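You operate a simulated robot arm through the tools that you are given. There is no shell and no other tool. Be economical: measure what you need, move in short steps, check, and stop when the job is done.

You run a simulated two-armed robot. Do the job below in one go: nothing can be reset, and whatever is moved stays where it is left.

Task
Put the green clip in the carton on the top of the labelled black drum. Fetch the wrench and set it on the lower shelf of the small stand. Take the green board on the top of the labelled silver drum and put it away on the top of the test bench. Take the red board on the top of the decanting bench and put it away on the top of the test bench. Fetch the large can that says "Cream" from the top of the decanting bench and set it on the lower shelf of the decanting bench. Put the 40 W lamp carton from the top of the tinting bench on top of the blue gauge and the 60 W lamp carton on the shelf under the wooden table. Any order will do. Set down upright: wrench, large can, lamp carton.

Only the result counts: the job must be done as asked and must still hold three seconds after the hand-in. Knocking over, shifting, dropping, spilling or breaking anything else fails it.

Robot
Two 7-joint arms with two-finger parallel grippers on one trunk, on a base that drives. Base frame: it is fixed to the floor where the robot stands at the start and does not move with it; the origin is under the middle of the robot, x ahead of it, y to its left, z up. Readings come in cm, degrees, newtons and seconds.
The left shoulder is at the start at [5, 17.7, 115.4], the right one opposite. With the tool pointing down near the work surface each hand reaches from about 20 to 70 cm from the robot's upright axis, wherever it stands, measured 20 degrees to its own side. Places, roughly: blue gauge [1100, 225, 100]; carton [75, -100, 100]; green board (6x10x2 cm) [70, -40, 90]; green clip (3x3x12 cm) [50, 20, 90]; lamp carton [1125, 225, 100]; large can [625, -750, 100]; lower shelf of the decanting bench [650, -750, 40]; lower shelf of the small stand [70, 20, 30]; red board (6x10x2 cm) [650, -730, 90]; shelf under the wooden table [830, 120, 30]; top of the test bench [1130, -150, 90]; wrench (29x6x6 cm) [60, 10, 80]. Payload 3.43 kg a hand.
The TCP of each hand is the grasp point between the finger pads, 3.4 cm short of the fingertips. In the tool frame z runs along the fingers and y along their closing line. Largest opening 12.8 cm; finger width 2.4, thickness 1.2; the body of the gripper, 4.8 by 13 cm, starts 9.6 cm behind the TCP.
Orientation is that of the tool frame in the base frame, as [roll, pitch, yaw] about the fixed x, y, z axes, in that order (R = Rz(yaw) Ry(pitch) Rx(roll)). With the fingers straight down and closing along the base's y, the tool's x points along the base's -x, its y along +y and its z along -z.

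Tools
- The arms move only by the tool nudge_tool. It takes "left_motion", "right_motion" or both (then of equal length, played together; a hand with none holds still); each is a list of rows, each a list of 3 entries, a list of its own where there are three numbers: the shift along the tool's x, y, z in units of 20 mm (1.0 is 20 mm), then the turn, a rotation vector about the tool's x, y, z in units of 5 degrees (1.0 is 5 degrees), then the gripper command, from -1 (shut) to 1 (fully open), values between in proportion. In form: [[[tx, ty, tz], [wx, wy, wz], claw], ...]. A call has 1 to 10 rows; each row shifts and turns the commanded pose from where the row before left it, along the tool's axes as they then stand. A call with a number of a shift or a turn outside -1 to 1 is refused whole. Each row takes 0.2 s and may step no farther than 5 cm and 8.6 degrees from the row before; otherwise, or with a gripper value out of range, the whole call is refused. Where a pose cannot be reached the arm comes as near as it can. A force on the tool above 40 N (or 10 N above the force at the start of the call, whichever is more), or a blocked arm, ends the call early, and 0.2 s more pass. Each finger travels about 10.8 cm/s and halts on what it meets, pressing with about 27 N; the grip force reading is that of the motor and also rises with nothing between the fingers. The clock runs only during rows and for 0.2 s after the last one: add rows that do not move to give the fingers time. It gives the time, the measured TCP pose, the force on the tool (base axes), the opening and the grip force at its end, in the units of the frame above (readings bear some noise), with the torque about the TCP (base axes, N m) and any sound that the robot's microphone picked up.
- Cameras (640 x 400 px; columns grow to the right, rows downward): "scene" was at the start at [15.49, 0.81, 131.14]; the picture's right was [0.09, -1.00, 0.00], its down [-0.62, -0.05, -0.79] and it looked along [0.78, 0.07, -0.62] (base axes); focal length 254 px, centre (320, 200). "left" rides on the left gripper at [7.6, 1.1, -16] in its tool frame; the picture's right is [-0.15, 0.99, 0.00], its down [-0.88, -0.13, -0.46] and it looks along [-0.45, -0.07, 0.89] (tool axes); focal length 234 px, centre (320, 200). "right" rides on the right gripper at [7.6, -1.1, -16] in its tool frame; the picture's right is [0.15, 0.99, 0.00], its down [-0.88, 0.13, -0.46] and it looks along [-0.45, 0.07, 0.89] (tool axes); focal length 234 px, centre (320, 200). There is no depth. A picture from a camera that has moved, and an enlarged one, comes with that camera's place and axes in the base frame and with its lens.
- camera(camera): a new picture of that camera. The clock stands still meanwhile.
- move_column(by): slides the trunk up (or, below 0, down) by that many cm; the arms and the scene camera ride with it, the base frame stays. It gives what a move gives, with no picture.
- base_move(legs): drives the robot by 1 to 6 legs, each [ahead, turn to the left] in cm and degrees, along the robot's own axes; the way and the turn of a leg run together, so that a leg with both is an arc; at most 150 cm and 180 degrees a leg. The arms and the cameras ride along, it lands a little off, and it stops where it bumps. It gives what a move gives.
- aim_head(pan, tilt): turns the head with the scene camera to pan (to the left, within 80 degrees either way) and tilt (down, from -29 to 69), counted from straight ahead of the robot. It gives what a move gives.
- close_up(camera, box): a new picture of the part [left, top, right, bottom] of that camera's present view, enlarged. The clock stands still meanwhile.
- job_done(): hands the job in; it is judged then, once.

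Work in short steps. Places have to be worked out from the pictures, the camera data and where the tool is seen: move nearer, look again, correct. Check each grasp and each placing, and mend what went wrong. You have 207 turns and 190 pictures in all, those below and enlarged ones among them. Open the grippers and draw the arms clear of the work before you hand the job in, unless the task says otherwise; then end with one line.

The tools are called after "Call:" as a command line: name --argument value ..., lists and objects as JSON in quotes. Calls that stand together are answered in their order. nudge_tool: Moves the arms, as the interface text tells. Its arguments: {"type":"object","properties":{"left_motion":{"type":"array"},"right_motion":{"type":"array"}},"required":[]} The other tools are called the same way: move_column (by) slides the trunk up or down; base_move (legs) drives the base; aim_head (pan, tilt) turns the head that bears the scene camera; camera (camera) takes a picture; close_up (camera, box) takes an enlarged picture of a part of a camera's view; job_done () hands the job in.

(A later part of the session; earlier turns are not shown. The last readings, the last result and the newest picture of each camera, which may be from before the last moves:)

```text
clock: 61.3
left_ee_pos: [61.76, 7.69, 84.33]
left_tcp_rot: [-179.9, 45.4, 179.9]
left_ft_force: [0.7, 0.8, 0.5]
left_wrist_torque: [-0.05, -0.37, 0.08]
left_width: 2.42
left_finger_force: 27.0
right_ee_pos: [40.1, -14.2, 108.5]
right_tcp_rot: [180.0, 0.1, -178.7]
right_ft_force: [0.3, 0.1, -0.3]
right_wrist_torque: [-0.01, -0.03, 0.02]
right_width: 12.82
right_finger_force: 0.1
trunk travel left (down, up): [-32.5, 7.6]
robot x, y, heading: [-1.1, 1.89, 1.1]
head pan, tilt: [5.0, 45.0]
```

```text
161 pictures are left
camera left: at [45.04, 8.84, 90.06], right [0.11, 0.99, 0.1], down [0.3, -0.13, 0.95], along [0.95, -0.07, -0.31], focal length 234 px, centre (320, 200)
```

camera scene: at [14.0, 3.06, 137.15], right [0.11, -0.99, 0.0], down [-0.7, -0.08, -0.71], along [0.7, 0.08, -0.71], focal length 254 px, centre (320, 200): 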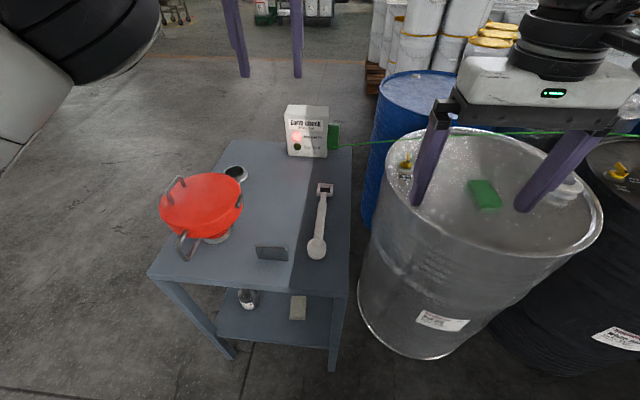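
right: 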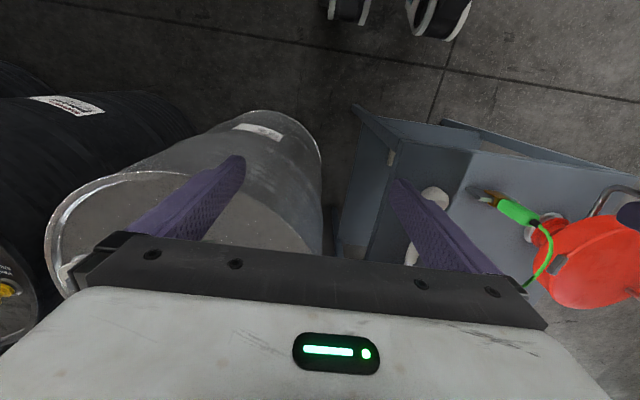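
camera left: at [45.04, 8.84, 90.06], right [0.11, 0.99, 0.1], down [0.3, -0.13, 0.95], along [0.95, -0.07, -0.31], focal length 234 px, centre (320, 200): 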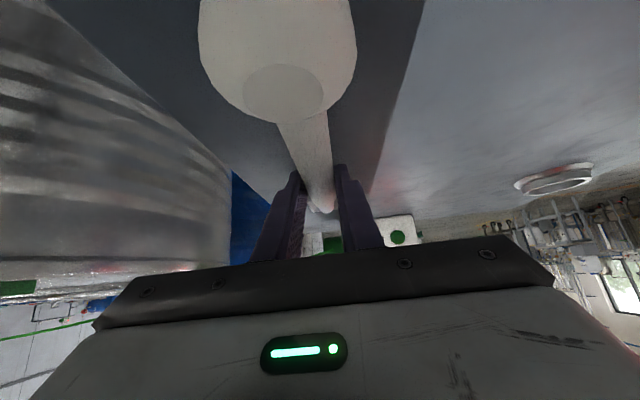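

Gripped at 2.4 cm. Lift straight up 6 cm and check for sag.

Call:
nudge_tool --left_motion '[[[-0.4, 0, -0.4], [0, 0, 0], -1], [[-0.7, 0, -0.7], [0, 0, 0], -1], [[-0.7, 0, -0.7], [0, 0, 0], -1], [[-0.7, 0, -0.7], [0, 0, 0], -1], [[0, 0, 0], [0, 0, 0], -1]]'

Call:
camera --camera "left"

Call:
camera --camera "scene"

Call:
camera --camera "right"

```text
clock: 62.5
left_ee_pos: [61.8, 7.69, 91.23]
left_tcp_rot: [-180.0, 45.3, 179.9]
left_ft_force: [0.9, -0.7, 0.3]
left_wrist_torque: [-0.01, 0.02, 0.01]
left_width: 0.01
left_finger_force: 27.0
right_ee_pos: [40.09, -14.19, 108.42]
right_tcp_rot: [179.8, 0.2, -178.8]
right_ft_force: [0.4, -0.5, -0.2]
right_wrist_torque: [-0.07, -0.03, 0.02]
right_width: 12.81
right_finger_force: 0.1
trunk travel left (down, up): [-32.5, 7.6]
robot x, y, heading: [-1.12, 1.75, 1.0]
head pan, tilt: [5.0, 45.0]
```

```text
160 pictures are left
camera left: at [45.02, 8.77, 97.06], right [0.1, 0.99, 0.1], down [0.3, -0.13, 0.95], along [0.95, -0.07, -0.31], focal length 234 px, centre (320, 200)
```

left: 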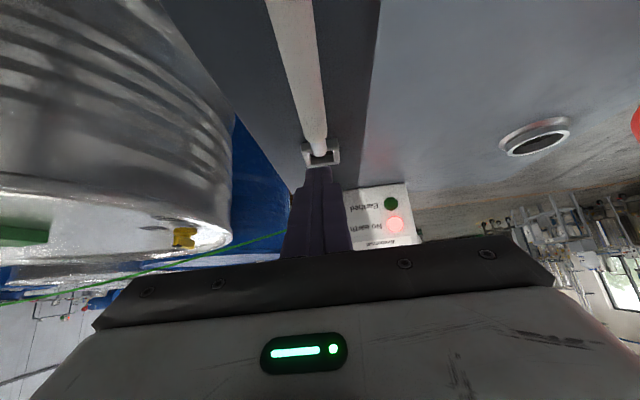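

```text
159 pictures are left
camera scene: at [14.01, 3.05, 130.15], right [0.11, -0.99, 0.0], down [-0.7, -0.08, -0.71], along [0.7, 0.08, -0.71], focal length 254 px, centre (320, 200)
```

scene: 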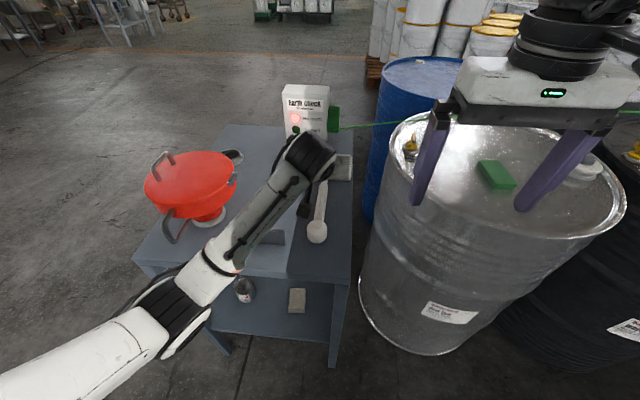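

```text
158 pictures are left
camera right: at [32.41, -15.47, 124.31], right [-0.17, 0.99, 0.0], down [0.88, 0.15, 0.46], along [0.45, 0.08, -0.89], focal length 234 px, centre (320, 200)
```

right: 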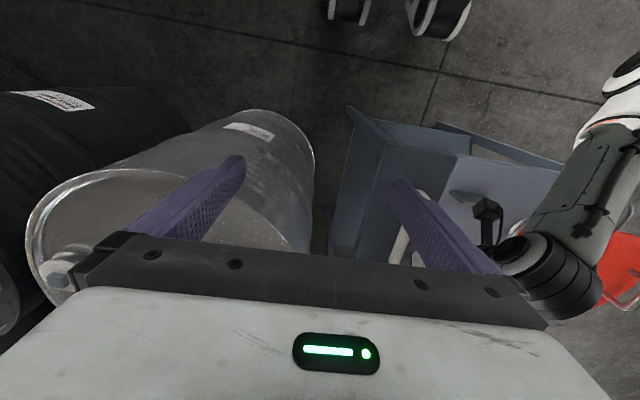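

The grip slipped off without lifting. I look closely to see whether the wrench moved and how the handle lies.

Call:
close_up --camera "scene" --box '[200, 120, 400, 280]'

Call:
close_up --camera "left" --box '[200, 0, 440, 240]'

```text
2.50 times, centred on (300, 200) of scene
camera zoom: at [14.01, 3.05, 130.15], right [0.11, -0.99, 0.0], down [-0.7, -0.08, -0.71], along [0.7, 0.08, -0.71], focal length 636 px, centre (370, 200)
```

zoom: 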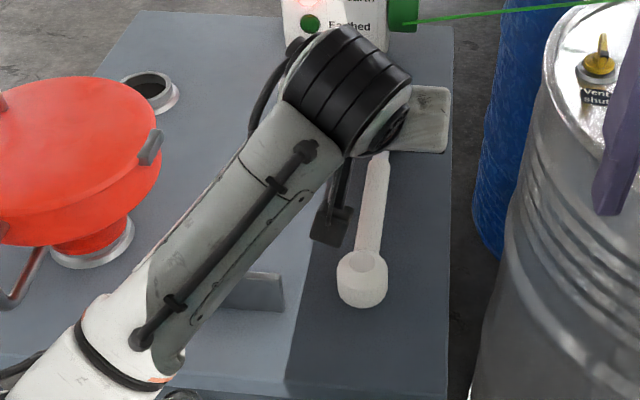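

```text
1.67 times, centred on (320, 120) of left
camera zoom: at [45.02, 8.77, 97.06], right [0.1, 0.99, 0.1], down [0.3, -0.13, 0.95], along [0.95, -0.07, -0.31], focal length 390 px, centre (320, 333)
```

zoom: 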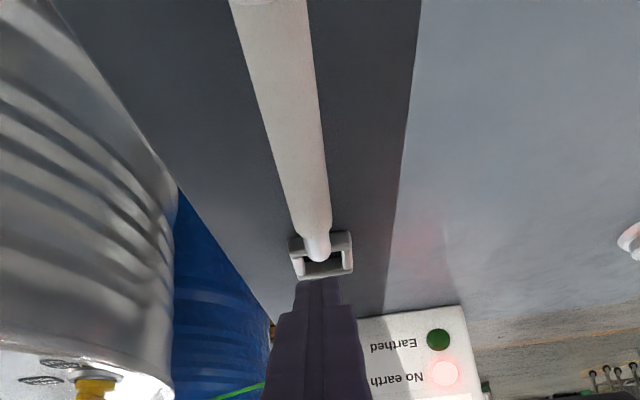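

Wrench unmoved; the fingers had gripped only the upper part of the round handle. I reopen and go about 1.2 cm lower.

Call:
nudge_tool --left_motion '[[[0, 0, 0], [0, 0, 0], 0.0], [[0, 0, 0], [0, 0, 0], 0.0], [[0.7, 0, 0.7], [0, 0, 0], 0.0], [[0.7, 0, 0.7], [0, 0, 0], 0.0], [[0.7, 0, 0.7], [0, 0, 0], 0.0], [[0.6, 0, 0.6], [0, 0, 0], 0.0], [[0.15, 0, 0.15], [0, 0, 0], 0.0], [[0, 0, 0], [0, 0, 0], 0.0]]'

Call:
nudge_tool --left_motion '[[[0.12, 0, 0.12], [0, 0, 0], 0.0], [[0, 0, 0], [0, 0, 0], 0.0]]'

```text
clock: 64.3
left_ee_pos: [61.8, 7.61, 83.25]
left_tcp_rot: [179.9, 45.4, 179.9]
left_ft_force: [0.1, 0.7, -0.5]
left_wrist_torque: [-0.03, 0.02, -0.02]
left_width: 6.4
left_finger_force: 0.2
right_ee_pos: [39.92, -14.12, 108.37]
right_tcp_rot: [179.8, 0.1, -178.7]
right_ft_force: [-0.4, 0.1, -0.6]
right_wrist_torque: [0.04, -0.04, -0.02]
right_width: 12.82
right_finger_force: 0.0
trunk travel left (down, up): [-32.5, 7.6]
robot x, y, heading: [-0.82, 2.14, 1.0]
head pan, tilt: [5.0, 45.0]
```

```text
clock: 64.9
left_ee_pos: [61.81, 7.42, 83.28]
left_tcp_rot: [-180.0, 45.6, 179.9]
left_ft_force: [-4.0, 0.9, 9.6]
left_wrist_torque: [0.36, 0.02, 0.19]
left_width: 6.42
left_finger_force: 0.3
right_ee_pos: [39.9, -14.21, 108.57]
right_tcp_rot: [179.9, 0.2, -178.7]
right_ft_force: [0.4, -0.5, -0.6]
right_wrist_torque: [0.0, 0.0, 0.02]
right_width: 12.82
right_finger_force: 0.1
trunk travel left (down, up): [-32.5, 7.6]
robot x, y, heading: [-0.59, 1.55, 1.1]
head pan, tilt: [5.0, 45.0]
```

Fingertips touch the table now (z≈83.25), so this is the lowest grip. Ease up 1 mm, close, and lift slowly.

Call:
nudge_tool --left_motion '[[[-0.08, 0, -0.08], [0, 0, 0], 0.0], [[0, 0, 0], [0, 0, 0], -0.4], [[0, 0, 0], [0, 0, 0], -1], [[0, 0, 0], [0, 0, 0], -1], [[0, 0, 0], [0, 0, 0], -1]]'

Call:
nudge_tool --left_motion '[[[-0.2, 0, -0.2], [0, 0, 0], -1], [[-0.3, 0, -0.3], [0, 0, 0], -1], [[-0.3, 0, -0.3], [0, 0, 0], -1], [[0, 0, 0], [0, 0, 0], -1]]'

Call:
camera --camera "left"

```text
clock: 66.1
left_ee_pos: [61.85, 7.58, 83.26]
left_tcp_rot: [-179.9, 45.3, 179.9]
left_ft_force: [-0.3, 2.9, 3.2]
left_wrist_torque: [0.03, -0.03, -0.02]
left_width: 2.47
left_finger_force: 26.9
right_ee_pos: [39.9, -14.1, 108.56]
right_tcp_rot: [179.9, 0.1, -178.7]
right_ft_force: [-0.7, 0.4, 0.2]
right_wrist_torque: [0.01, 0.02, 0.0]
right_width: 12.8
right_finger_force: 0.1
trunk travel left (down, up): [-32.5, 7.6]
robot x, y, heading: [-1.58, 1.96, 1.1]
head pan, tilt: [5.0, 45.0]
```

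```text
clock: 67.1
left_ee_pos: [61.84, 7.48, 85.48]
left_tcp_rot: [-180.0, 45.2, 179.9]
left_ft_force: [-0.4, 0.2, -2.6]
left_wrist_torque: [-0.02, -0.08, -0.04]
left_width: 2.48
left_finger_force: 27.0
right_ee_pos: [40.03, -14.18, 108.34]
right_tcp_rot: [180.0, 0.2, -178.7]
right_ft_force: [-0.6, -0.1, 0.4]
right_wrist_torque: [0.01, -0.02, 0.01]
right_width: 12.82
right_finger_force: 0.1
trunk travel left (down, up): [-32.5, 7.6]
robot x, y, heading: [-1.32, 1.89, 1.0]
head pan, tilt: [5.0, 45.0]
```

```text
155 pictures are left
camera left: at [45.05, 8.71, 91.24], right [0.11, 0.99, 0.1], down [0.3, -0.13, 0.95], along [0.95, -0.07, -0.31], focal length 234 px, centre (320, 200)
```

left: 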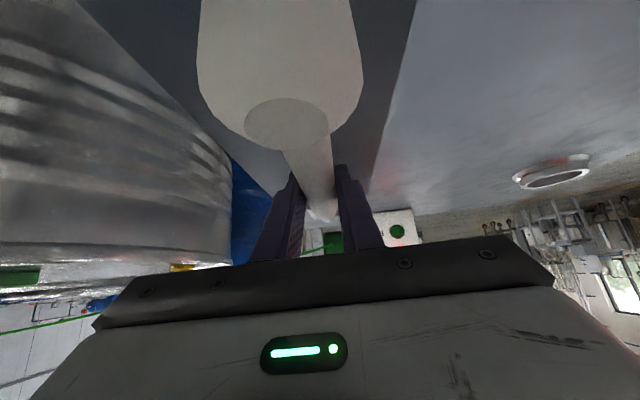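

It holds now (≈2.6 N, little torque). Lift higher to clear the bracket and then back out.

Call:
nudge_tool --left_motion '[[[-0.5, 0, -0.5], [0, 0, 0], -1], [[-0.5, 0, -0.5], [0, 0, 0], -1], [[-0.6, 0, -0.6], [0, 0, 0], -1], [[-0.6, 0, -0.6], [0, 0, 0], -1], [[-0.6, 0, -0.6], [0, 0, 0], -1], [[-0.6, 0, -0.6], [0, 0, 0], -1], [[-0.6, 0, -0.6], [0, 0, 0], -1]]'

Call:
camera --camera "left"

Call:
camera --camera "scene"

```text
clock: 68.7
left_ee_pos: [61.96, 7.59, 96.78]
left_tcp_rot: [-179.9, 45.3, 179.9]
left_ft_force: [0.9, 0.9, -2.9]
left_wrist_torque: [0.0, -0.11, 0.0]
left_width: 2.46
left_finger_force: 26.9
right_ee_pos: [39.93, -14.16, 108.45]
right_tcp_rot: [180.0, 0.1, -178.7]
right_ft_force: [-0.8, 0.2, 0.5]
right_wrist_torque: [-0.01, 0.04, 0.0]
right_width: 12.82
right_finger_force: 0.1
trunk travel left (down, up): [-32.5, 7.6]
robot x, y, heading: [-0.83, 2.05, 1.4]
head pan, tilt: [5.0, 45.0]
```

```text
154 pictures are left
camera left: at [45.05, 8.72, 102.53], right [0.1, 0.99, 0.1], down [0.3, -0.13, 0.95], along [0.95, -0.07, -0.31], focal length 234 px, centre (320, 200)
```

left: 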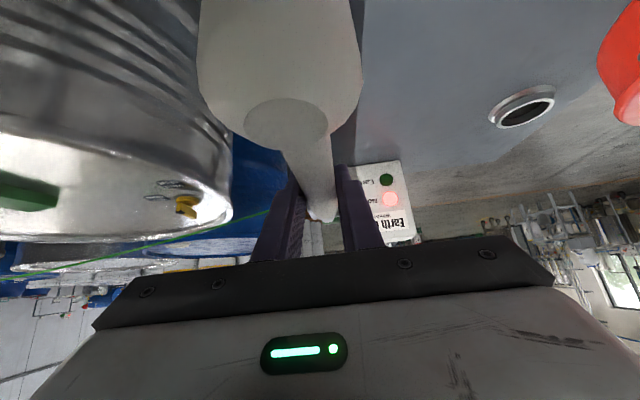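

```text
153 pictures are left
camera scene: at [14.03, 3.05, 130.14], right [0.11, -0.99, 0.0], down [-0.7, -0.08, -0.71], along [0.7, 0.08, -0.71], focal length 254 px, centre (320, 200)
```

scene: 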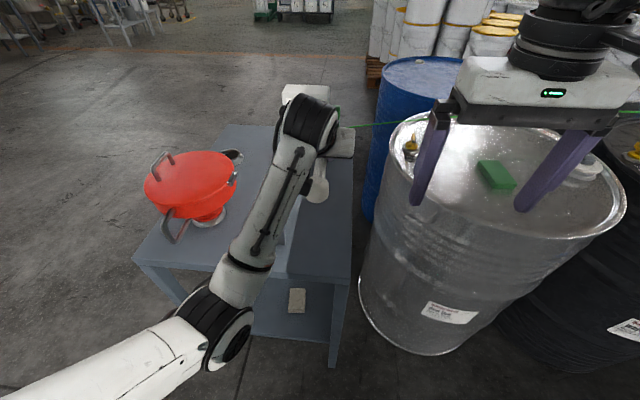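

Firm hold. I back 45 cm straight away from the stand, then lower the trunk and shift the hand to y≈29.

Call:
base_move --legs '[[-45, 0]]'

Call:
nudge_tool --left_motion '[[[0, 1, 0], [0, 0, 0], -1], [[0, 1, 0], [0, 0, 0], -1], [[0, 1, 0], [0, 0, 0], -1], [[0, 1, 0], [0, 0, 0], -1], [[0, 1, 0], [0, 0, 0], -1], [[0, 1, 0], [0, 0, 0], -1], [[0, 1, 0], [0, 0, 0], -1], [[0, 1, 0], [0, 0, 0], -1], [[0, 1, 0], [0, 0, 0], -1], [[0, 1, 0], [0, 0, 0], -1]]'

Call:
move_column --by -30

Call:
aim_head --pan 5 --tilt 40

Call:
camera --camera "scene"

```text
clock: 71.4
left_ee_pos: [16.72, 6.7, 96.75]
left_tcp_rot: [-179.9, 45.1, 179.9]
left_ft_force: [0.5, -0.2, -2.8]
left_wrist_torque: [0.0, -0.06, -0.04]
left_width: 2.46
left_finger_force: 26.5
right_ee_pos: [-5.3, -15.11, 108.45]
right_tcp_rot: [179.9, 0.2, -178.8]
right_ft_force: [-1.0, 0.6, 0.5]
right_wrist_torque: [0.01, -0.01, 0.05]
right_width: 12.8
right_finger_force: 0.0
trunk travel left (down, up): [-32.5, 7.6]
robot x, y, heading: [-46.13, 1.33, 1.1]
head pan, tilt: [5.0, 45.0]
```

```text
clock: 73.6
left_ee_pos: [16.76, 26.63, 96.54]
left_tcp_rot: [-180.0, 45.2, 179.9]
left_ft_force: [-0.2, 0.4, -2.8]
left_wrist_torque: [-0.02, -0.06, 0.02]
left_width: 2.45
left_finger_force: 27.2
right_ee_pos: [-5.24, -15.03, 108.42]
right_tcp_rot: [-180.0, 0.1, -178.8]
right_ft_force: [0.1, 0.2, 0.3]
right_wrist_torque: [0.02, 0.02, 0.01]
right_width: 12.82
right_finger_force: 0.2
trunk travel left (down, up): [-32.5, 7.6]
robot x, y, heading: [-46.22, 1.45, 0.9]
head pan, tilt: [5.0, 45.0]
```

```text
clock: 76.6
left_ee_pos: [16.72, 26.5, 66.6]
left_tcp_rot: [-179.9, 45.2, 179.8]
left_ft_force: [0.4, -0.4, -2.2]
left_wrist_torque: [-0.01, -0.07, -0.02]
left_width: 2.44
left_finger_force: 26.8
right_ee_pos: [-5.24, -15.1, 78.39]
right_tcp_rot: [179.9, 0.1, -178.8]
right_ft_force: [0.1, -0.1, 0.2]
right_wrist_torque: [0.02, 0.01, 0.0]
right_width: 12.81
right_finger_force: 0.0
trunk travel left (down, up): [-2.5, 37.6]
robot x, y, heading: [-46.13, 0.92, 1.1]
head pan, tilt: [5.0, 45.0]
```

```text
clock: 77.3
left_ee_pos: [16.72, 26.51, 66.6]
left_tcp_rot: [-179.8, 45.3, 179.7]
left_ft_force: [0.0, -0.2, -3.4]
left_wrist_torque: [0.02, -0.06, -0.03]
left_width: 2.48
left_finger_force: 27.6
right_ee_pos: [-5.26, -15.12, 78.41]
right_tcp_rot: [179.9, 0.0, -178.9]
right_ft_force: [0.2, -0.3, -0.5]
right_wrist_torque: [0.01, 0.01, 0.02]
right_width: 12.82
right_finger_force: 0.0
trunk travel left (down, up): [-2.5, 37.6]
robot x, y, heading: [-46.17, 1.3, 0.9]
head pan, tilt: [5.0, 40.0]
```

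```text
152 pictures are left
camera scene: at [-30.82, 2.22, 100.87], right [0.11, -0.99, 0.0], down [-0.64, -0.07, -0.77], along [0.76, 0.08, -0.64], focal length 254 px, centre (320, 200)
```

scene: 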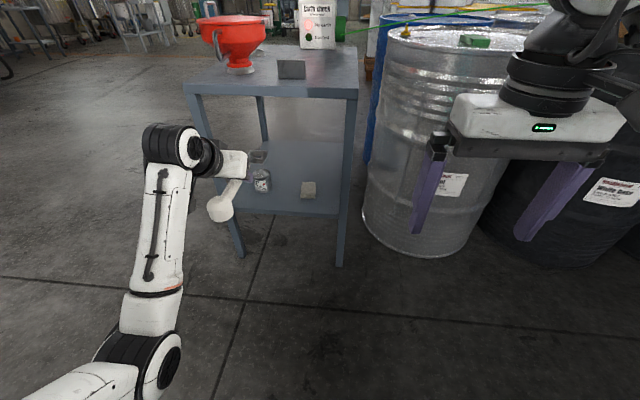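

Clear view of the shelf. Enlarge it to measure its height, edge and free spaces.

Call:
close_up --camera "scene" --box '[170, 70, 380, 270]'

Call:
camera --camera "left"

```text
2.00 times, centred on (275, 170) of scene
camera zoom: at [-30.82, 2.22, 100.87], right [0.11, -0.99, 0.0], down [-0.64, -0.07, -0.77], along [0.76, 0.08, -0.64], focal length 509 px, centre (410, 260)
```

zoom: 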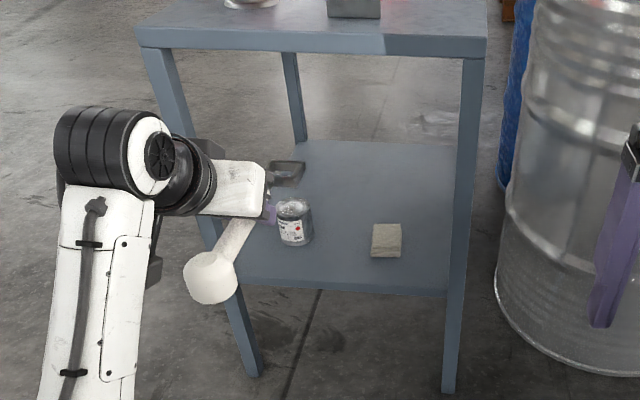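

```text
150 pictures are left
camera left: at [-0.13, 27.7, 72.35], right [0.11, 0.99, 0.1], down [0.3, -0.13, 0.95], along [0.95, -0.07, -0.31], focal length 234 px, centre (320, 200)
```

left: 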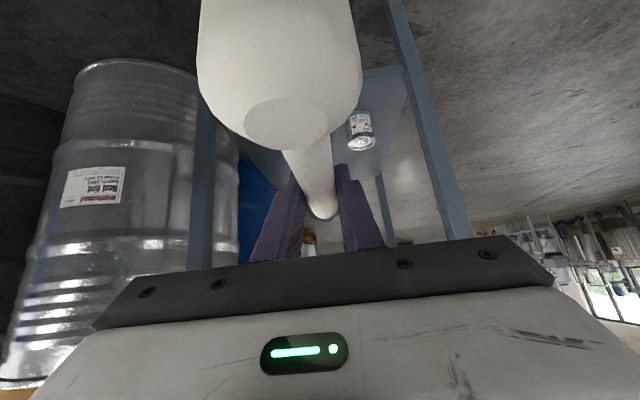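

Shelf top ≈32.5, bottle at (54, 36.6), small box at (51.5, 15.7); the free lane is centred on y≈26. I lower the hand outside the stand first.

Call:
nudge_tool --left_motion '[[[0.7, 0, 0.7], [0, 0, 0], -1], [[0.7, 0, 0.7], [0, 0, 0], -1], [[0.7, 0, 0.7], [0, 0, 0], -1], [[0.7, 0, 0.7], [0, 0, 0], -1], [[0.7, 0, 0.7], [0, 0, 0], -1], [[0.7, 0, 0.7], [0, 0, 0], -1], [[0.7, 0, 0.7], [0, 0, 0], -1], [[0.7, 0, 0.7], [0, 0, 0], -1], [[0.7, 0, 0.7], [0, 0, 0], -1], [[0.7, 0, 0.7], [0, 0, 0], -1]]'

Call:
nudge_tool --left_motion '[[[0.7, 0, 0.7], [0, 0, 0], -1], [[0.7, 0, 0.7], [0, 0, 0], -1], [[0.25, 0, 0.25], [0, 0, 0], -1], [[0, 0, 0], [0, 0, 0], -1]]'

Call:
camera --camera "scene"

Call:
camera --camera "left"

```text
clock: 79.5
left_ee_pos: [16.73, 26.47, 46.69]
left_tcp_rot: [180.0, 45.1, 179.8]
left_ft_force: [0.0, -0.1, -3.1]
left_wrist_torque: [-0.01, -0.07, 0.03]
left_width: 2.49
left_finger_force: 26.7
right_ee_pos: [-5.2, -15.05, 78.48]
right_tcp_rot: [179.9, 0.2, -178.9]
right_ft_force: [-0.5, 0.1, 0.7]
right_wrist_torque: [0.0, -0.01, 0.0]
right_width: 12.81
right_finger_force: 0.0
trunk travel left (down, up): [-2.5, 37.6]
robot x, y, heading: [-46.09, 1.11, 0.9]
head pan, tilt: [5.0, 40.0]
```

```text
clock: 80.5
left_ee_pos: [16.73, 26.53, 41.97]
left_tcp_rot: [179.9, 45.2, 179.8]
left_ft_force: [-0.4, -0.9, -2.7]
left_wrist_torque: [-0.02, -0.08, 0.02]
left_width: 2.47
left_finger_force: 27.1
right_ee_pos: [-5.19, -15.14, 78.38]
right_tcp_rot: [179.8, 0.1, -178.8]
right_ft_force: [0.1, -0.5, -0.3]
right_wrist_torque: [0.06, -0.01, -0.02]
right_width: 12.81
right_finger_force: 0.1
trunk travel left (down, up): [-2.5, 37.6]
robot x, y, heading: [-46.16, 0.69, 0.9]
head pan, tilt: [5.0, 40.0]
```

```text
149 pictures are left
camera scene: at [-30.82, 2.22, 100.87], right [0.11, -0.99, 0.0], down [-0.64, -0.07, -0.77], along [0.76, 0.08, -0.64], focal length 254 px, centre (320, 200)
```

scene: 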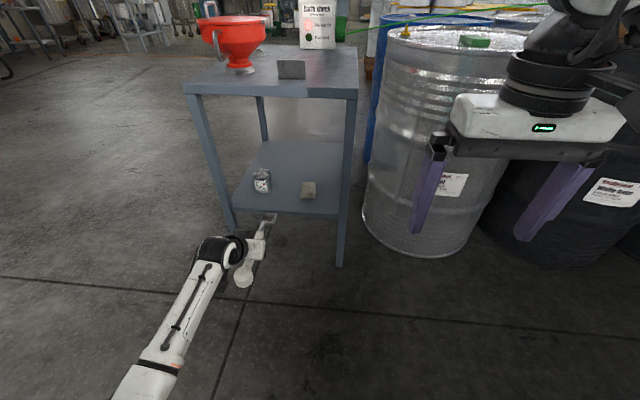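

```text
148 pictures are left
camera left: at [-0.08, 27.68, 47.86], right [0.11, 0.99, 0.1], down [0.3, -0.13, 0.95], along [0.95, -0.07, -0.31], focal length 234 px, centre (320, 200)
```

left: 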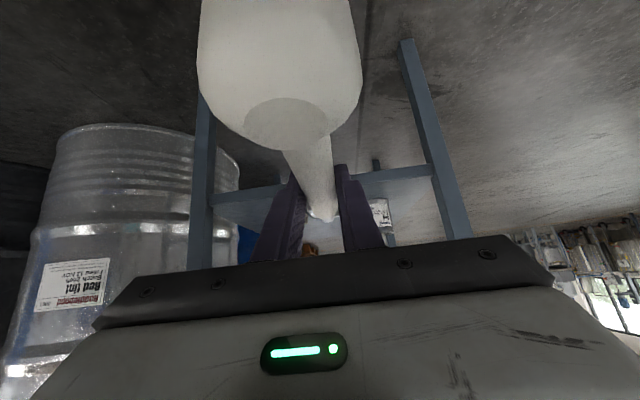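

The right hand would meet the drum when driving forward, so I draw it in. Also shift the left hand 1 cm right, then drive in 20 cm and check.

Call:
nudge_tool --left_motion '[[[0, -0.2, 0], [0, 0, 0], -1], [[0, -0.2, 0], [0, 0, 0], -1], [[0, -0.2, 0], [0, 0, 0], -1], [[0, 0, 0], [0, 0, 0], -1], [[0, 0, 0], [0, 0, 0], -1], [[0, 0, 0], [0, 0, 0], -1], [[0, 0, 0], [0, 0, 0], -1]]' --right_motion '[[[1, 0, 0], [0, 0, 0], -0.5], [[1, 0, 0], [0, 0, 0], -0.5], [[1, 0, 0], [0, 0, 0], -0.5], [[1, 0, 0], [0, 0, 0], -0.5], [[1, 0, 0], [0, 0, 0], -0.5], [[1, 0, 0], [0, 0, 0], -0.5], [[1, 0, 0], [0, 0, 0], -0.5]]'

Call:
base_move --legs '[[22, 0]]'

Call:
camera --camera "scene"

```text
clock: 82.1
left_ee_pos: [16.77, 25.25, 42.16]
left_tcp_rot: [-179.9, 45.2, 179.8]
left_ft_force: [0.2, -1.3, -3.2]
left_wrist_torque: [-0.01, -0.07, 0.01]
left_width: 2.45
left_finger_force: 27.2
right_ee_pos: [-19.14, -15.2, 78.45]
right_tcp_rot: [180.0, 0.1, -178.8]
right_ft_force: [0.8, 0.1, -0.5]
right_wrist_torque: [0.01, 0.0, -0.02]
right_width: 3.2
right_finger_force: 0.0
trunk travel left (down, up): [-2.5, 37.6]
robot x, y, heading: [-45.85, 1.03, 1.1]
head pan, tilt: [5.0, 40.0]
```

```text
clock: 83.8
left_ee_pos: [38.32, 25.65, 42.09]
left_tcp_rot: [-179.9, 45.3, 179.8]
left_ft_force: [0.5, -0.4, -3.1]
left_wrist_torque: [0.06, -0.09, 0.0]
left_width: 2.49
left_finger_force: 27.0
right_ee_pos: [2.48, -14.92, 78.52]
right_tcp_rot: [179.9, 0.0, -178.9]
right_ft_force: [-1.7, 0.1, -0.2]
right_wrist_torque: [-0.02, 0.05, 0.03]
right_width: 3.19
right_finger_force: 0.0
trunk travel left (down, up): [-2.5, 37.6]
robot x, y, heading: [-24.83, 1.33, 1.0]
head pan, tilt: [5.0, 40.0]
```

```text
147 pictures are left
camera scene: at [-9.21, 2.6, 100.87], right [0.1, -0.99, 0.0], down [-0.64, -0.07, -0.77], along [0.76, 0.08, -0.64], focal length 254 px, centre (320, 200)
```

scene: 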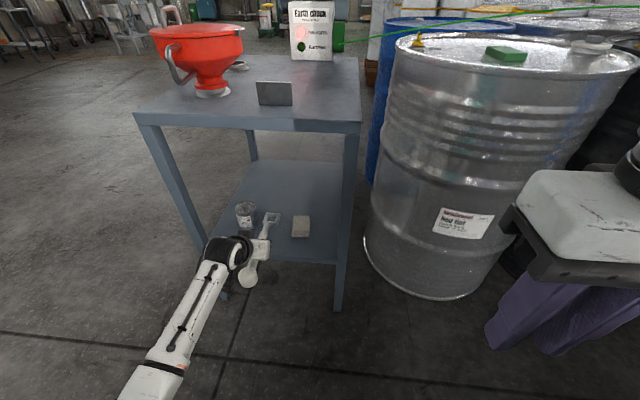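

Call:
close_up --camera "scene" --box '[180, 140, 360, 320]'

```text
2.22 times, centred on (270, 230) of scene
camera zoom: at [-9.21, 2.6, 100.87], right [0.1, -0.99, 0.0], down [-0.64, -0.07, -0.77], along [0.76, 0.08, -0.64], focal length 565 px, centre (431, 133)
```

zoom: 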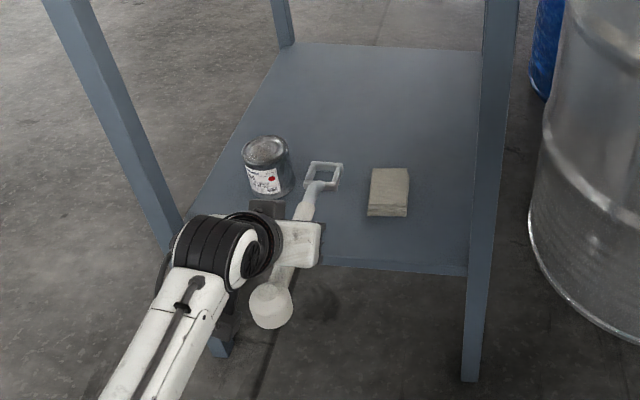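

Lane confirmed (18.9–32.6, centre ≈25.8). Continue in, checking halfway.

Call:
base_move --legs '[[15, 0]]'

Call:
camera --camera "left"

Call:
close_up --camera "scene" --box '[160, 160, 360, 340]'

```text
clock: 85.1
left_ee_pos: [53.21, 26.16, 42.18]
left_tcp_rot: [-179.9, 45.3, -179.9]
left_ft_force: [-0.2, 0.5, -2.6]
left_wrist_torque: [0.01, -0.08, 0.0]
left_width: 2.48
left_finger_force: 26.9
right_ee_pos: [17.52, -14.52, 78.49]
right_tcp_rot: [179.8, 0.1, -178.7]
right_ft_force: [0.0, 0.1, 0.0]
right_wrist_torque: [-0.01, -0.01, 0.02]
right_width: 3.2
right_finger_force: 0.0
trunk travel left (down, up): [-2.5, 37.6]
robot x, y, heading: [-10.11, 1.99, 1.2]
head pan, tilt: [5.0, 40.0]
```

```text
145 pictures are left
camera left: at [36.35, 27.25, 47.89], right [0.1, 0.99, 0.1], down [0.3, -0.13, 0.95], along [0.95, -0.07, -0.31], focal length 234 px, centre (320, 200)
```

left: 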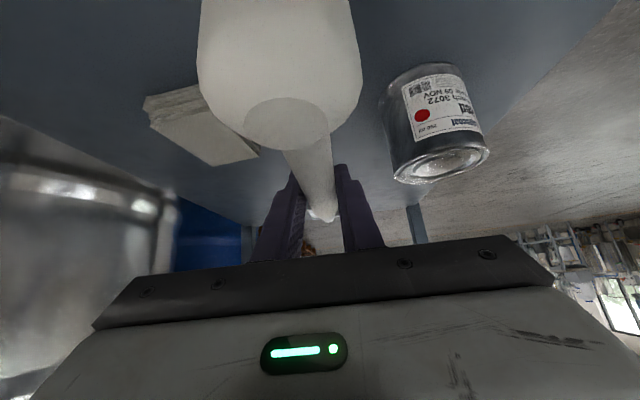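

```text
2.22 times, centred on (260, 250) of scene
camera zoom: at [5.66, 2.94, 100.87], right [0.11, -0.99, 0.0], down [-0.64, -0.07, -0.77], along [0.76, 0.08, -0.64], focal length 565 px, centre (453, 89)
```

zoom: 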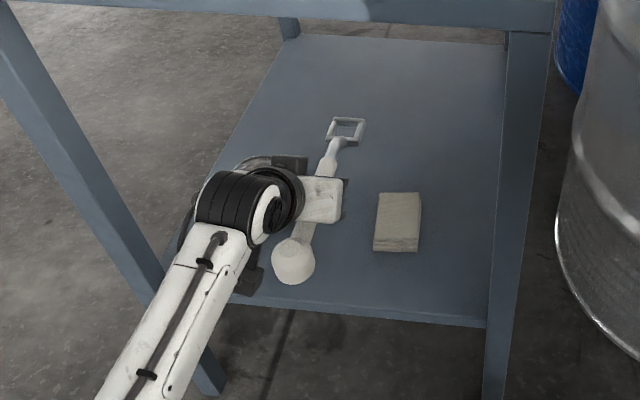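

Passing cleanly between can and block. Drive 14 cm more, then fine-align.

Call:
base_move --legs '[[14, 0]]'

Call:
nudge_tool --left_motion '[[[-0.35, -0.3, 0.35], [0, 0, 0], -1], [[-0.35, -0.2, 0.35], [0, 0, 0], -1], [[0.35, 0, 0.35], [0, 0, 0], -1], [[0.35, 0, 0.35], [0, 0, 0], -1], [[0.35, 0, 0.35], [0, 0, 0], -1], [[0, 0, 0], [0, 0, 0], -1]]'

Call:
camera --camera "left"

Call:
camera --camera "scene"

```text
clock: 86.5
left_ee_pos: [66.87, 26.56, 42.13]
left_tcp_rot: [-180.0, 45.2, -179.9]
left_ft_force: [-0.2, 0.4, -3.5]
left_wrist_torque: [0.02, -0.08, 0.02]
left_width: 2.44
left_finger_force: 26.9
right_ee_pos: [31.29, -14.16, 78.47]
right_tcp_rot: [179.9, 0.0, -178.6]
right_ft_force: [1.0, -0.2, -0.1]
right_wrist_torque: [0.02, -0.04, -0.05]
right_width: 3.23
right_finger_force: 0.0
trunk travel left (down, up): [-2.5, 37.6]
robot x, y, heading: [3.96, 2.27, 1.2]
head pan, tilt: [5.0, 40.0]
```

```text
clock: 87.9
left_ee_pos: [68.95, 25.56, 39.21]
left_tcp_rot: [-179.9, 45.1, -179.9]
left_ft_force: [-0.3, -0.7, -2.1]
left_wrist_torque: [0.02, -0.08, 0.01]
left_width: 2.46
left_finger_force: 27.5
right_ee_pos: [31.29, -14.14, 78.58]
right_tcp_rot: [179.9, 0.1, -178.4]
right_ft_force: [0.5, -0.8, -0.5]
right_wrist_torque: [0.01, -0.02, -0.01]
right_width: 3.2
right_finger_force: 0.0
trunk travel left (down, up): [-2.5, 37.6]
robot x, y, heading: [3.86, 2.22, 1.2]
head pan, tilt: [5.0, 40.0]
```

```text
143 pictures are left
camera left: at [52.01, 26.64, 44.96], right [0.1, 0.99, 0.1], down [0.3, -0.13, 0.95], along [0.95, -0.07, -0.31], focal length 234 px, centre (320, 200)
```

left: 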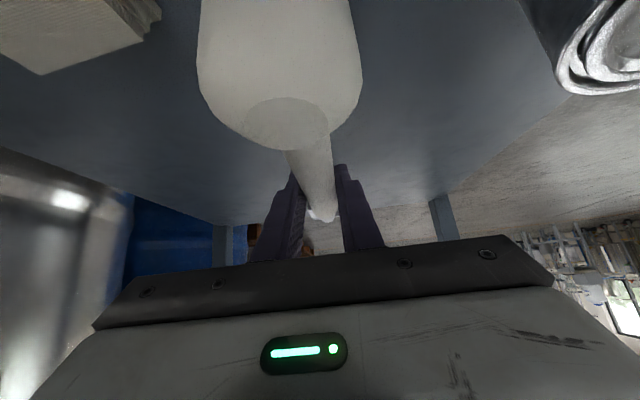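

```text
142 pictures are left
camera scene: at [19.41, 3.28, 100.87], right [0.11, -0.99, 0.0], down [-0.64, -0.07, -0.77], along [0.76, 0.08, -0.64], focal length 254 px, centre (320, 200)
```

scene: 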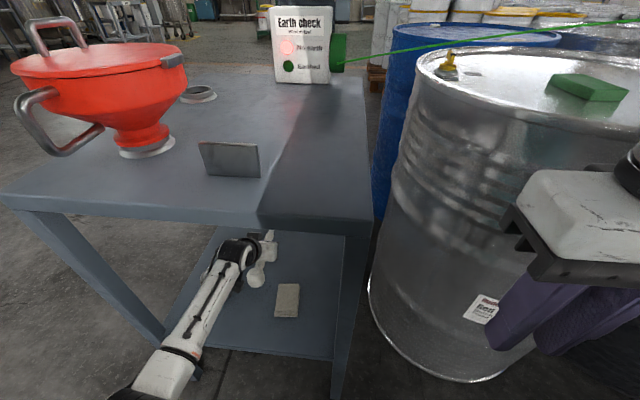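

All clear. Lower in small steps until the wrench touches the shelf.

Call:
nudge_tool --left_motion '[[[0.2, 0, 0.2], [0, 0, 0], -1], [[0.2, 0, 0.2], [0, 0, 0], -1], [[0.2, 0, 0.2], [0, 0, 0], -1], [[0.2, 0, 0.2], [0, 0, 0], -1], [[0.1, 0, 0.1], [0, 0, 0], -1], [[0, 0, 0], [0, 0, 0], -1]]'

```text
clock: 89.3
left_ee_pos: [68.79, 25.57, 36.65]
left_tcp_rot: [180.0, 45.1, -179.9]
left_ft_force: [0.1, -0.1, -3.7]
left_wrist_torque: [-0.02, -0.09, 0.03]
left_width: 2.45
left_finger_force: 27.1
right_ee_pos: [31.13, -14.16, 78.57]
right_tcp_rot: [179.8, 0.0, -178.6]
right_ft_force: [-0.2, -0.6, 0.2]
right_wrist_torque: [-0.01, 0.01, -0.02]
right_width: 3.19
right_finger_force: 0.0
trunk travel left (down, up): [-2.5, 37.6]
robot x, y, heading: [4.4, 2.14, 1.0]
head pan, tilt: [5.0, 40.0]
```

Call:
nudge_tool --left_motion '[[[0.1, 0, 0.1], [0, 0, 0], -1], [[0.1, 0, 0.1], [0, 0, 0], -1], [[0.1, 0, 0.1], [0, 0, 0], -1], [[0, 0, 0], [0, 0, 0], -1]]'

```text
clock: 90.3
left_ee_pos: [68.84, 25.74, 35.85]
left_tcp_rot: [180.0, 45.2, -180.0]
left_ft_force: [0.3, 0.3, 0.6]
left_wrist_torque: [0.03, 0.41, -0.04]
left_width: 2.47
left_finger_force: 27.1
right_ee_pos: [31.18, -14.17, 78.54]
right_tcp_rot: [179.8, 0.2, -178.5]
right_ft_force: [0.1, -0.3, 0.8]
right_wrist_torque: [-0.01, 0.01, -0.01]
right_width: 3.2
right_finger_force: 0.0
trunk travel left (down, up): [-2.5, 37.6]
robot x, y, heading: [3.95, 1.97, 1.3]
head pan, tilt: [5.0, 40.0]
```

First contact at z≈35.85. One more small step, then open partly and check.

Call:
nudge_tool --left_motion '[[[0.07, 0, 0.07], [0, 0, 0], -1], [[0, 0, 0], [0, 0, 0], -1], [[0, 0, 0], [0, 0, 0], -0.3], [[0, 0, 0], [0, 0, 0], -0.2], [[0, 0, 0], [0, 0, 0], -0.1]]'

Call:
camera --camera "left"

```text
clock: 91.5
left_ee_pos: [69.07, 25.72, 35.69]
left_tcp_rot: [179.8, 45.5, -179.9]
left_ft_force: [-4.2, 11.8, 14.0]
left_wrist_torque: [0.02, -0.1, 0.1]
left_width: 5.1
left_finger_force: 0.0
right_ee_pos: [31.13, -14.17, 78.52]
right_tcp_rot: [179.9, 0.2, -178.5]
right_ft_force: [1.1, -0.1, -1.2]
right_wrist_torque: [-0.01, 0.0, -0.01]
right_width: 3.19
right_finger_force: 0.0
trunk travel left (down, up): [-2.5, 37.6]
robot x, y, heading: [3.94, 1.91, 1.1]
head pan, tilt: [5.0, 40.0]
```

```text
141 pictures are left
camera left: at [52.06, 26.83, 41.43], right [0.1, 0.99, 0.11], down [0.29, -0.13, 0.95], along [0.95, -0.06, -0.3], focal length 234 px, centre (320, 200)
```

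left: 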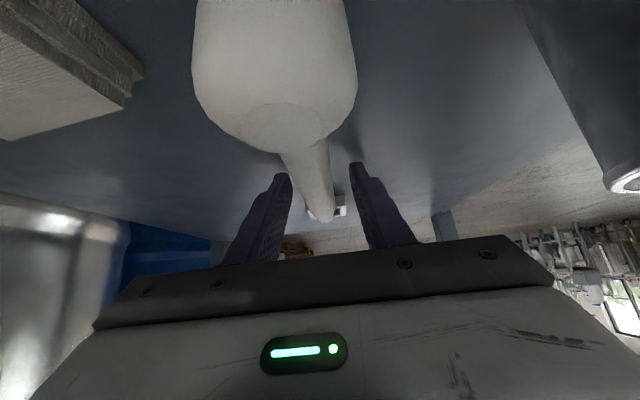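

The wrench rests on the shelf, fingers free. Raise vertically a bit, then retract diagonally and back out.

Call:
nudge_tool --left_motion '[[[-0.3, 0, -0.3], [0, 0, 0], -0.1], [[-0.5, 0, -0.5], [0, 0, 0], -0.1], [[-0.7, 0, -0.7], [0, 0, 0], -0.1], [[-0.5, 0, -0.5], [0, 0, 0], -0.1], [[0, 0, 0], [0, 0, 0], -0.1]]'

Call:
camera --camera "left"

```text
clock: 92.7
left_ee_pos: [68.82, 25.87, 41.26]
left_tcp_rot: [-179.9, 45.1, -179.9]
left_ft_force: [-0.2, -0.9, -0.7]
left_wrist_torque: [0.01, 0.01, 0.01]
left_width: 5.76
left_finger_force: 0.0
right_ee_pos: [31.23, -14.19, 78.46]
right_tcp_rot: [179.9, 0.0, -178.5]
right_ft_force: [0.1, -0.3, 0.3]
right_wrist_torque: [0.01, -0.01, -0.03]
right_width: 3.22
right_finger_force: 0.0
trunk travel left (down, up): [-2.5, 37.6]
robot x, y, heading: [4.36, 2.06, 1.3]
head pan, tilt: [5.0, 40.0]
```

```text
140 pictures are left
camera left: at [52.0, 26.84, 47.11], right [0.1, 0.99, 0.1], down [0.3, -0.13, 0.95], along [0.95, -0.07, -0.31], focal length 234 px, centre (320, 200)
```

left: 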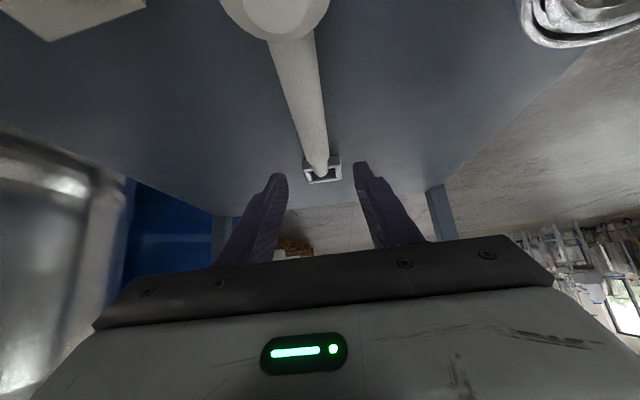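

Wrench lies as before. Raise 3 cm more and back out 50 cm.

Call:
nudge_tool --left_motion '[[[-0.5, 0, -0.5], [0, 0, 0], -0.1], [[-0.6, 0, -0.6], [0, 0, 0], -0.1], [[0, 0, 0], [0, 0, 0], -0.1]]'

Call:
base_move --legs '[[-50, 0]]'

Call:
camera --camera "scene"

```text
clock: 93.5
left_ee_pos: [68.73, 25.81, 44.37]
left_tcp_rot: [180.0, 45.2, -179.9]
left_ft_force: [-0.5, -0.1, -0.3]
left_wrist_torque: [-0.05, -0.01, 0.0]
left_width: 5.77
left_finger_force: 0.0
right_ee_pos: [31.18, -14.18, 78.44]
right_tcp_rot: [179.9, 0.2, -178.6]
right_ft_force: [0.1, 0.8, -0.3]
right_wrist_torque: [-0.01, -0.03, 0.03]
right_width: 3.19
right_finger_force: 0.1
trunk travel left (down, up): [-2.5, 37.6]
robot x, y, heading: [4.27, 2.25, 1.1]
head pan, tilt: [5.0, 40.0]
```

```text
clock: 96.4
left_ee_pos: [18.88, 24.93, 44.38]
left_tcp_rot: [-180.0, 45.2, -179.4]
left_ft_force: [-0.6, 0.3, -0.5]
left_wrist_torque: [0.0, 0.02, 0.06]
left_width: 5.78
left_finger_force: 0.1
right_ee_pos: [-18.4, -15.34, 78.53]
right_tcp_rot: [179.8, 0.0, -178.2]
right_ft_force: [-0.4, 0.3, -0.4]
right_wrist_torque: [0.01, 0.0, 0.01]
right_width: 3.19
right_finger_force: 0.0
trunk travel left (down, up): [-2.5, 37.6]
robot x, y, heading: [-45.58, 0.87, 1.6]
head pan, tilt: [5.0, 40.0]
```

```text
139 pictures are left
camera scene: at [-30.27, 2.03, 100.87], right [0.12, -0.99, 0.0], down [-0.64, -0.08, -0.77], along [0.76, 0.09, -0.64], focal length 254 px, centre (320, 200)
```

scene: 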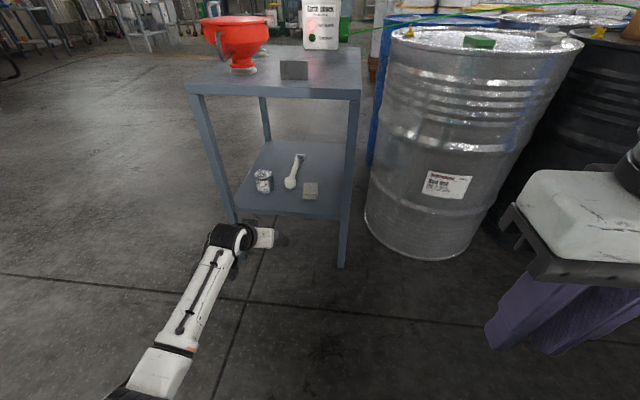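

Wrench done. Raise the trunk, straighten the left hand, and re-park the arms.

Call:
move_column --by 30

Call:
nudge_tool --left_motion '[[[0, 0, 0], [0, 1, 0], 0.2], [[0, 0, 0], [0, 1, 0], 0.2], [[0, 0, 0], [0, 1, 0], 0.2], [[0, 0, 0], [0, 1, 0], 0.2], [[0, 0, 0], [0, 1, 0], 0.2], [[0, 0, 0], [0, 1, 0], 0.2], [[0, 0, 0], [0, 1, 0], 0.2], [[0, 0, 0], [0, 1, 0], 0.2], [[0, 0, 0], [0, 1, 0], 0.2]]'

Call:
nudge_tool --left_motion '[[[1, 0, -1], [0, 0, 0], 0.2], [[1, 0, -1], [0, 0, 0], 0.2], [[1, 0, -1], [0, 0, 0], 0.2], [[1, 0, -1], [0, 0, 0], 0.2], [[1, 0, -1], [0, 0, 0], 0.2], [[1, 0, -1], [0, 0, 0], 0.2], [[1, 0, -1], [0, 0, 0], 0.2], [[1, 0, -1], [0, 0, 0], 0.2], [[1, 0, -1], [0, 0, 0], 0.2], [[1, 0, -1], [0, 0, 0], 0.2]]' --right_motion '[[[-1, 0, 0], [0, 0, 0], -0.5], [[-1, 0, 0], [0, 0, 0], -0.5], [[-1, 0, 0], [0, 0, 0], -0.5], [[-1, 0, 0], [0, 0, 0], -0.5], [[-1, 0, 0], [0, 0, 0], -0.5], [[-1, 0, 0], [0, 0, 0], -0.5], [[0, 0, 0], [0, 0, 0], 0.8], [[0, 0, 0], [0, 0, 0], 0.8], [[0, 0, 0], [0, 0, 0], 0.8], [[0, 0, 0], [0, 0, 0], 0.8]]'

```text
clock: 99.4
left_ee_pos: [18.9, 24.81, 74.33]
left_tcp_rot: [-179.9, 45.2, -179.4]
left_ft_force: [-0.8, 0.2, 0.5]
left_wrist_torque: [0.06, 0.03, 0.03]
left_width: 5.76
left_finger_force: 0.1
right_ee_pos: [-18.34, -15.28, 108.46]
right_tcp_rot: [179.9, 0.1, -178.1]
right_ft_force: [0.2, -0.2, -0.5]
right_wrist_torque: [0.03, 0.0, 0.0]
right_width: 3.2
right_finger_force: 0.0
trunk travel left (down, up): [-32.5, 7.6]
robot x, y, heading: [-45.86, 0.6, 1.9]
head pan, tilt: [5.0, 40.0]
```

```text
clock: 101.4
left_ee_pos: [16.77, 24.84, 74.93]
left_tcp_rot: [-179.9, 0.3, -179.4]
left_ft_force: [-0.6, 0.5, 0.3]
left_wrist_torque: [0.02, 0.05, 0.02]
left_width: 7.67
left_finger_force: 0.0
left hand out of reach, approached as far as the arm can: row 9
right_ee_pos: [-18.34, -15.18, 108.57]
right_tcp_rot: [-180.0, 0.1, -178.1]
right_ft_force: [0.3, 0.3, -0.1]
right_wrist_torque: [-0.03, -0.01, 0.0]
right_width: 3.22
right_finger_force: 0.0
trunk travel left (down, up): [-32.5, 7.6]
robot x, y, heading: [-45.79, 1.03, 2.0]
head pan, tilt: [5.0, 40.0]
```

```text
clock: 103.6
left_ee_pos: [-3.55, 24.65, 95.01]
left_tcp_rot: [180.0, 0.1, -179.4]
left_ft_force: [0.6, 0.4, -0.4]
left_wrist_torque: [0.0, 0.03, 0.01]
left_width: 7.69
left_finger_force: 0.0
right_ee_pos: [-6.41, -14.97, 108.58]
right_tcp_rot: [179.9, 0.2, -178.1]
right_ft_force: [0.2, 1.4, 0.5]
right_wrist_torque: [0.0, 0.02, 0.03]
right_width: 11.51
right_finger_force: 0.0
trunk travel left (down, up): [-32.5, 7.6]
robot x, y, heading: [-45.72, 1.04, 1.7]
head pan, tilt: [5.0, 40.0]
```

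Now the green board: raise a bit, and drive to about (4, −23) facing ahead.

Call:
move_column --by 5

Call:
base_move --legs '[[0, -27], [54, 0], [0, 27]]'

Call:
aim_head --pan -15 --tilt 42

Call:
camera --camera "scene"

Call:
camera --camera "right"

```text
clock: 104.5
left_ee_pos: [-3.41, 24.78, 99.88]
left_tcp_rot: [-179.9, 0.2, -179.5]
left_ft_force: [0.1, 0.2, 0.2]
left_wrist_torque: [-0.01, 0.02, -0.01]
left_width: 7.73
left_finger_force: 0.0
right_ee_pos: [-6.28, -15.0, 113.45]
right_tcp_rot: [-180.0, 0.1, -178.1]
right_ft_force: [-0.3, 0.0, 0.4]
right_wrist_torque: [0.0, 0.0, 0.0]
right_width: 11.56
right_finger_force: 0.1
trunk travel left (down, up): [-37.5, 2.6]
robot x, y, heading: [-45.69, 0.8, 1.8]
head pan, tilt: [5.0, 40.0]
```

```text
clock: 110.3
left_ee_pos: [44.89, 1.24, 100.05]
left_tcp_rot: [-179.8, 0.1, -179.9]
left_ft_force: [0.0, 0.2, -0.2]
left_wrist_torque: [-0.02, 0.01, 0.01]
left_width: 7.69
left_finger_force: 0.0
right_ee_pos: [41.68, -38.25, 113.54]
right_tcp_rot: [-179.9, 0.1, -178.6]
right_ft_force: [-0.1, 0.6, -0.4]
right_wrist_torque: [-0.02, -0.01, 0.01]
right_width: 11.52
right_finger_force: 0.1
trunk travel left (down, up): [-37.5, 2.6]
robot x, y, heading: [2.63, -22.63, 1.3]
head pan, tilt: [5.0, 40.0]
```

```text
clock: 111.2
left_ee_pos: [44.91, 1.31, 100.07]
left_tcp_rot: [-179.9, 0.3, -179.8]
left_ft_force: [-0.7, 0.1, -0.8]
left_wrist_torque: [0.01, -0.03, 0.03]
left_width: 7.64
left_finger_force: 0.1
right_ee_pos: [41.55, -38.2, 113.47]
right_tcp_rot: [179.8, 0.1, -178.6]
right_ft_force: [-0.3, -0.6, -0.8]
right_wrist_torque: [0.03, -0.05, 0.0]
right_width: 11.51
right_finger_force: 0.0
trunk travel left (down, up): [-37.5, 2.6]
robot x, y, heading: [2.6, -22.2, 1.3]
head pan, tilt: [-15.0, 42.0]
```

```text
138 pictures are left
camera scene: at [17.63, -24.04, 135.58], right [-0.23, -0.97, 0.0], down [-0.65, 0.16, -0.74], along [0.72, -0.17, -0.67], focal length 254 px, centre (320, 200)
```

scene: 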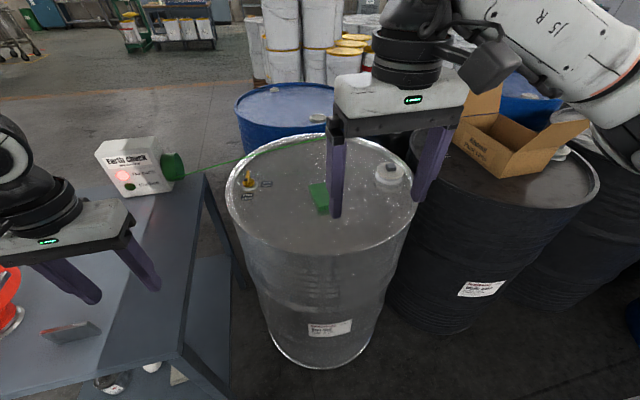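

```text
137 pictures are left
camera right: at [34.09, -39.67, 129.43], right [-0.17, 0.98, 0.0], down [0.88, 0.15, 0.46], along [0.45, 0.08, -0.89], focal length 234 px, centre (320, 200)
```

right: 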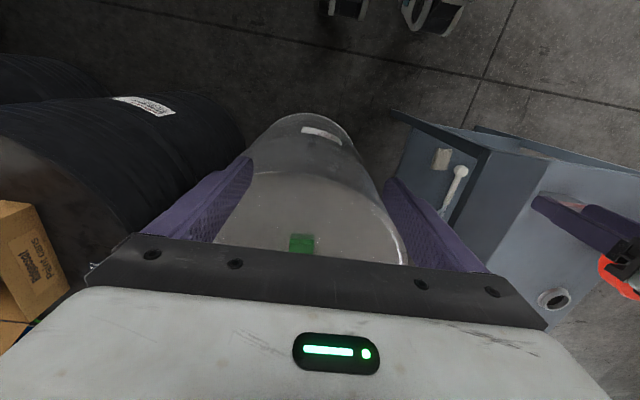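

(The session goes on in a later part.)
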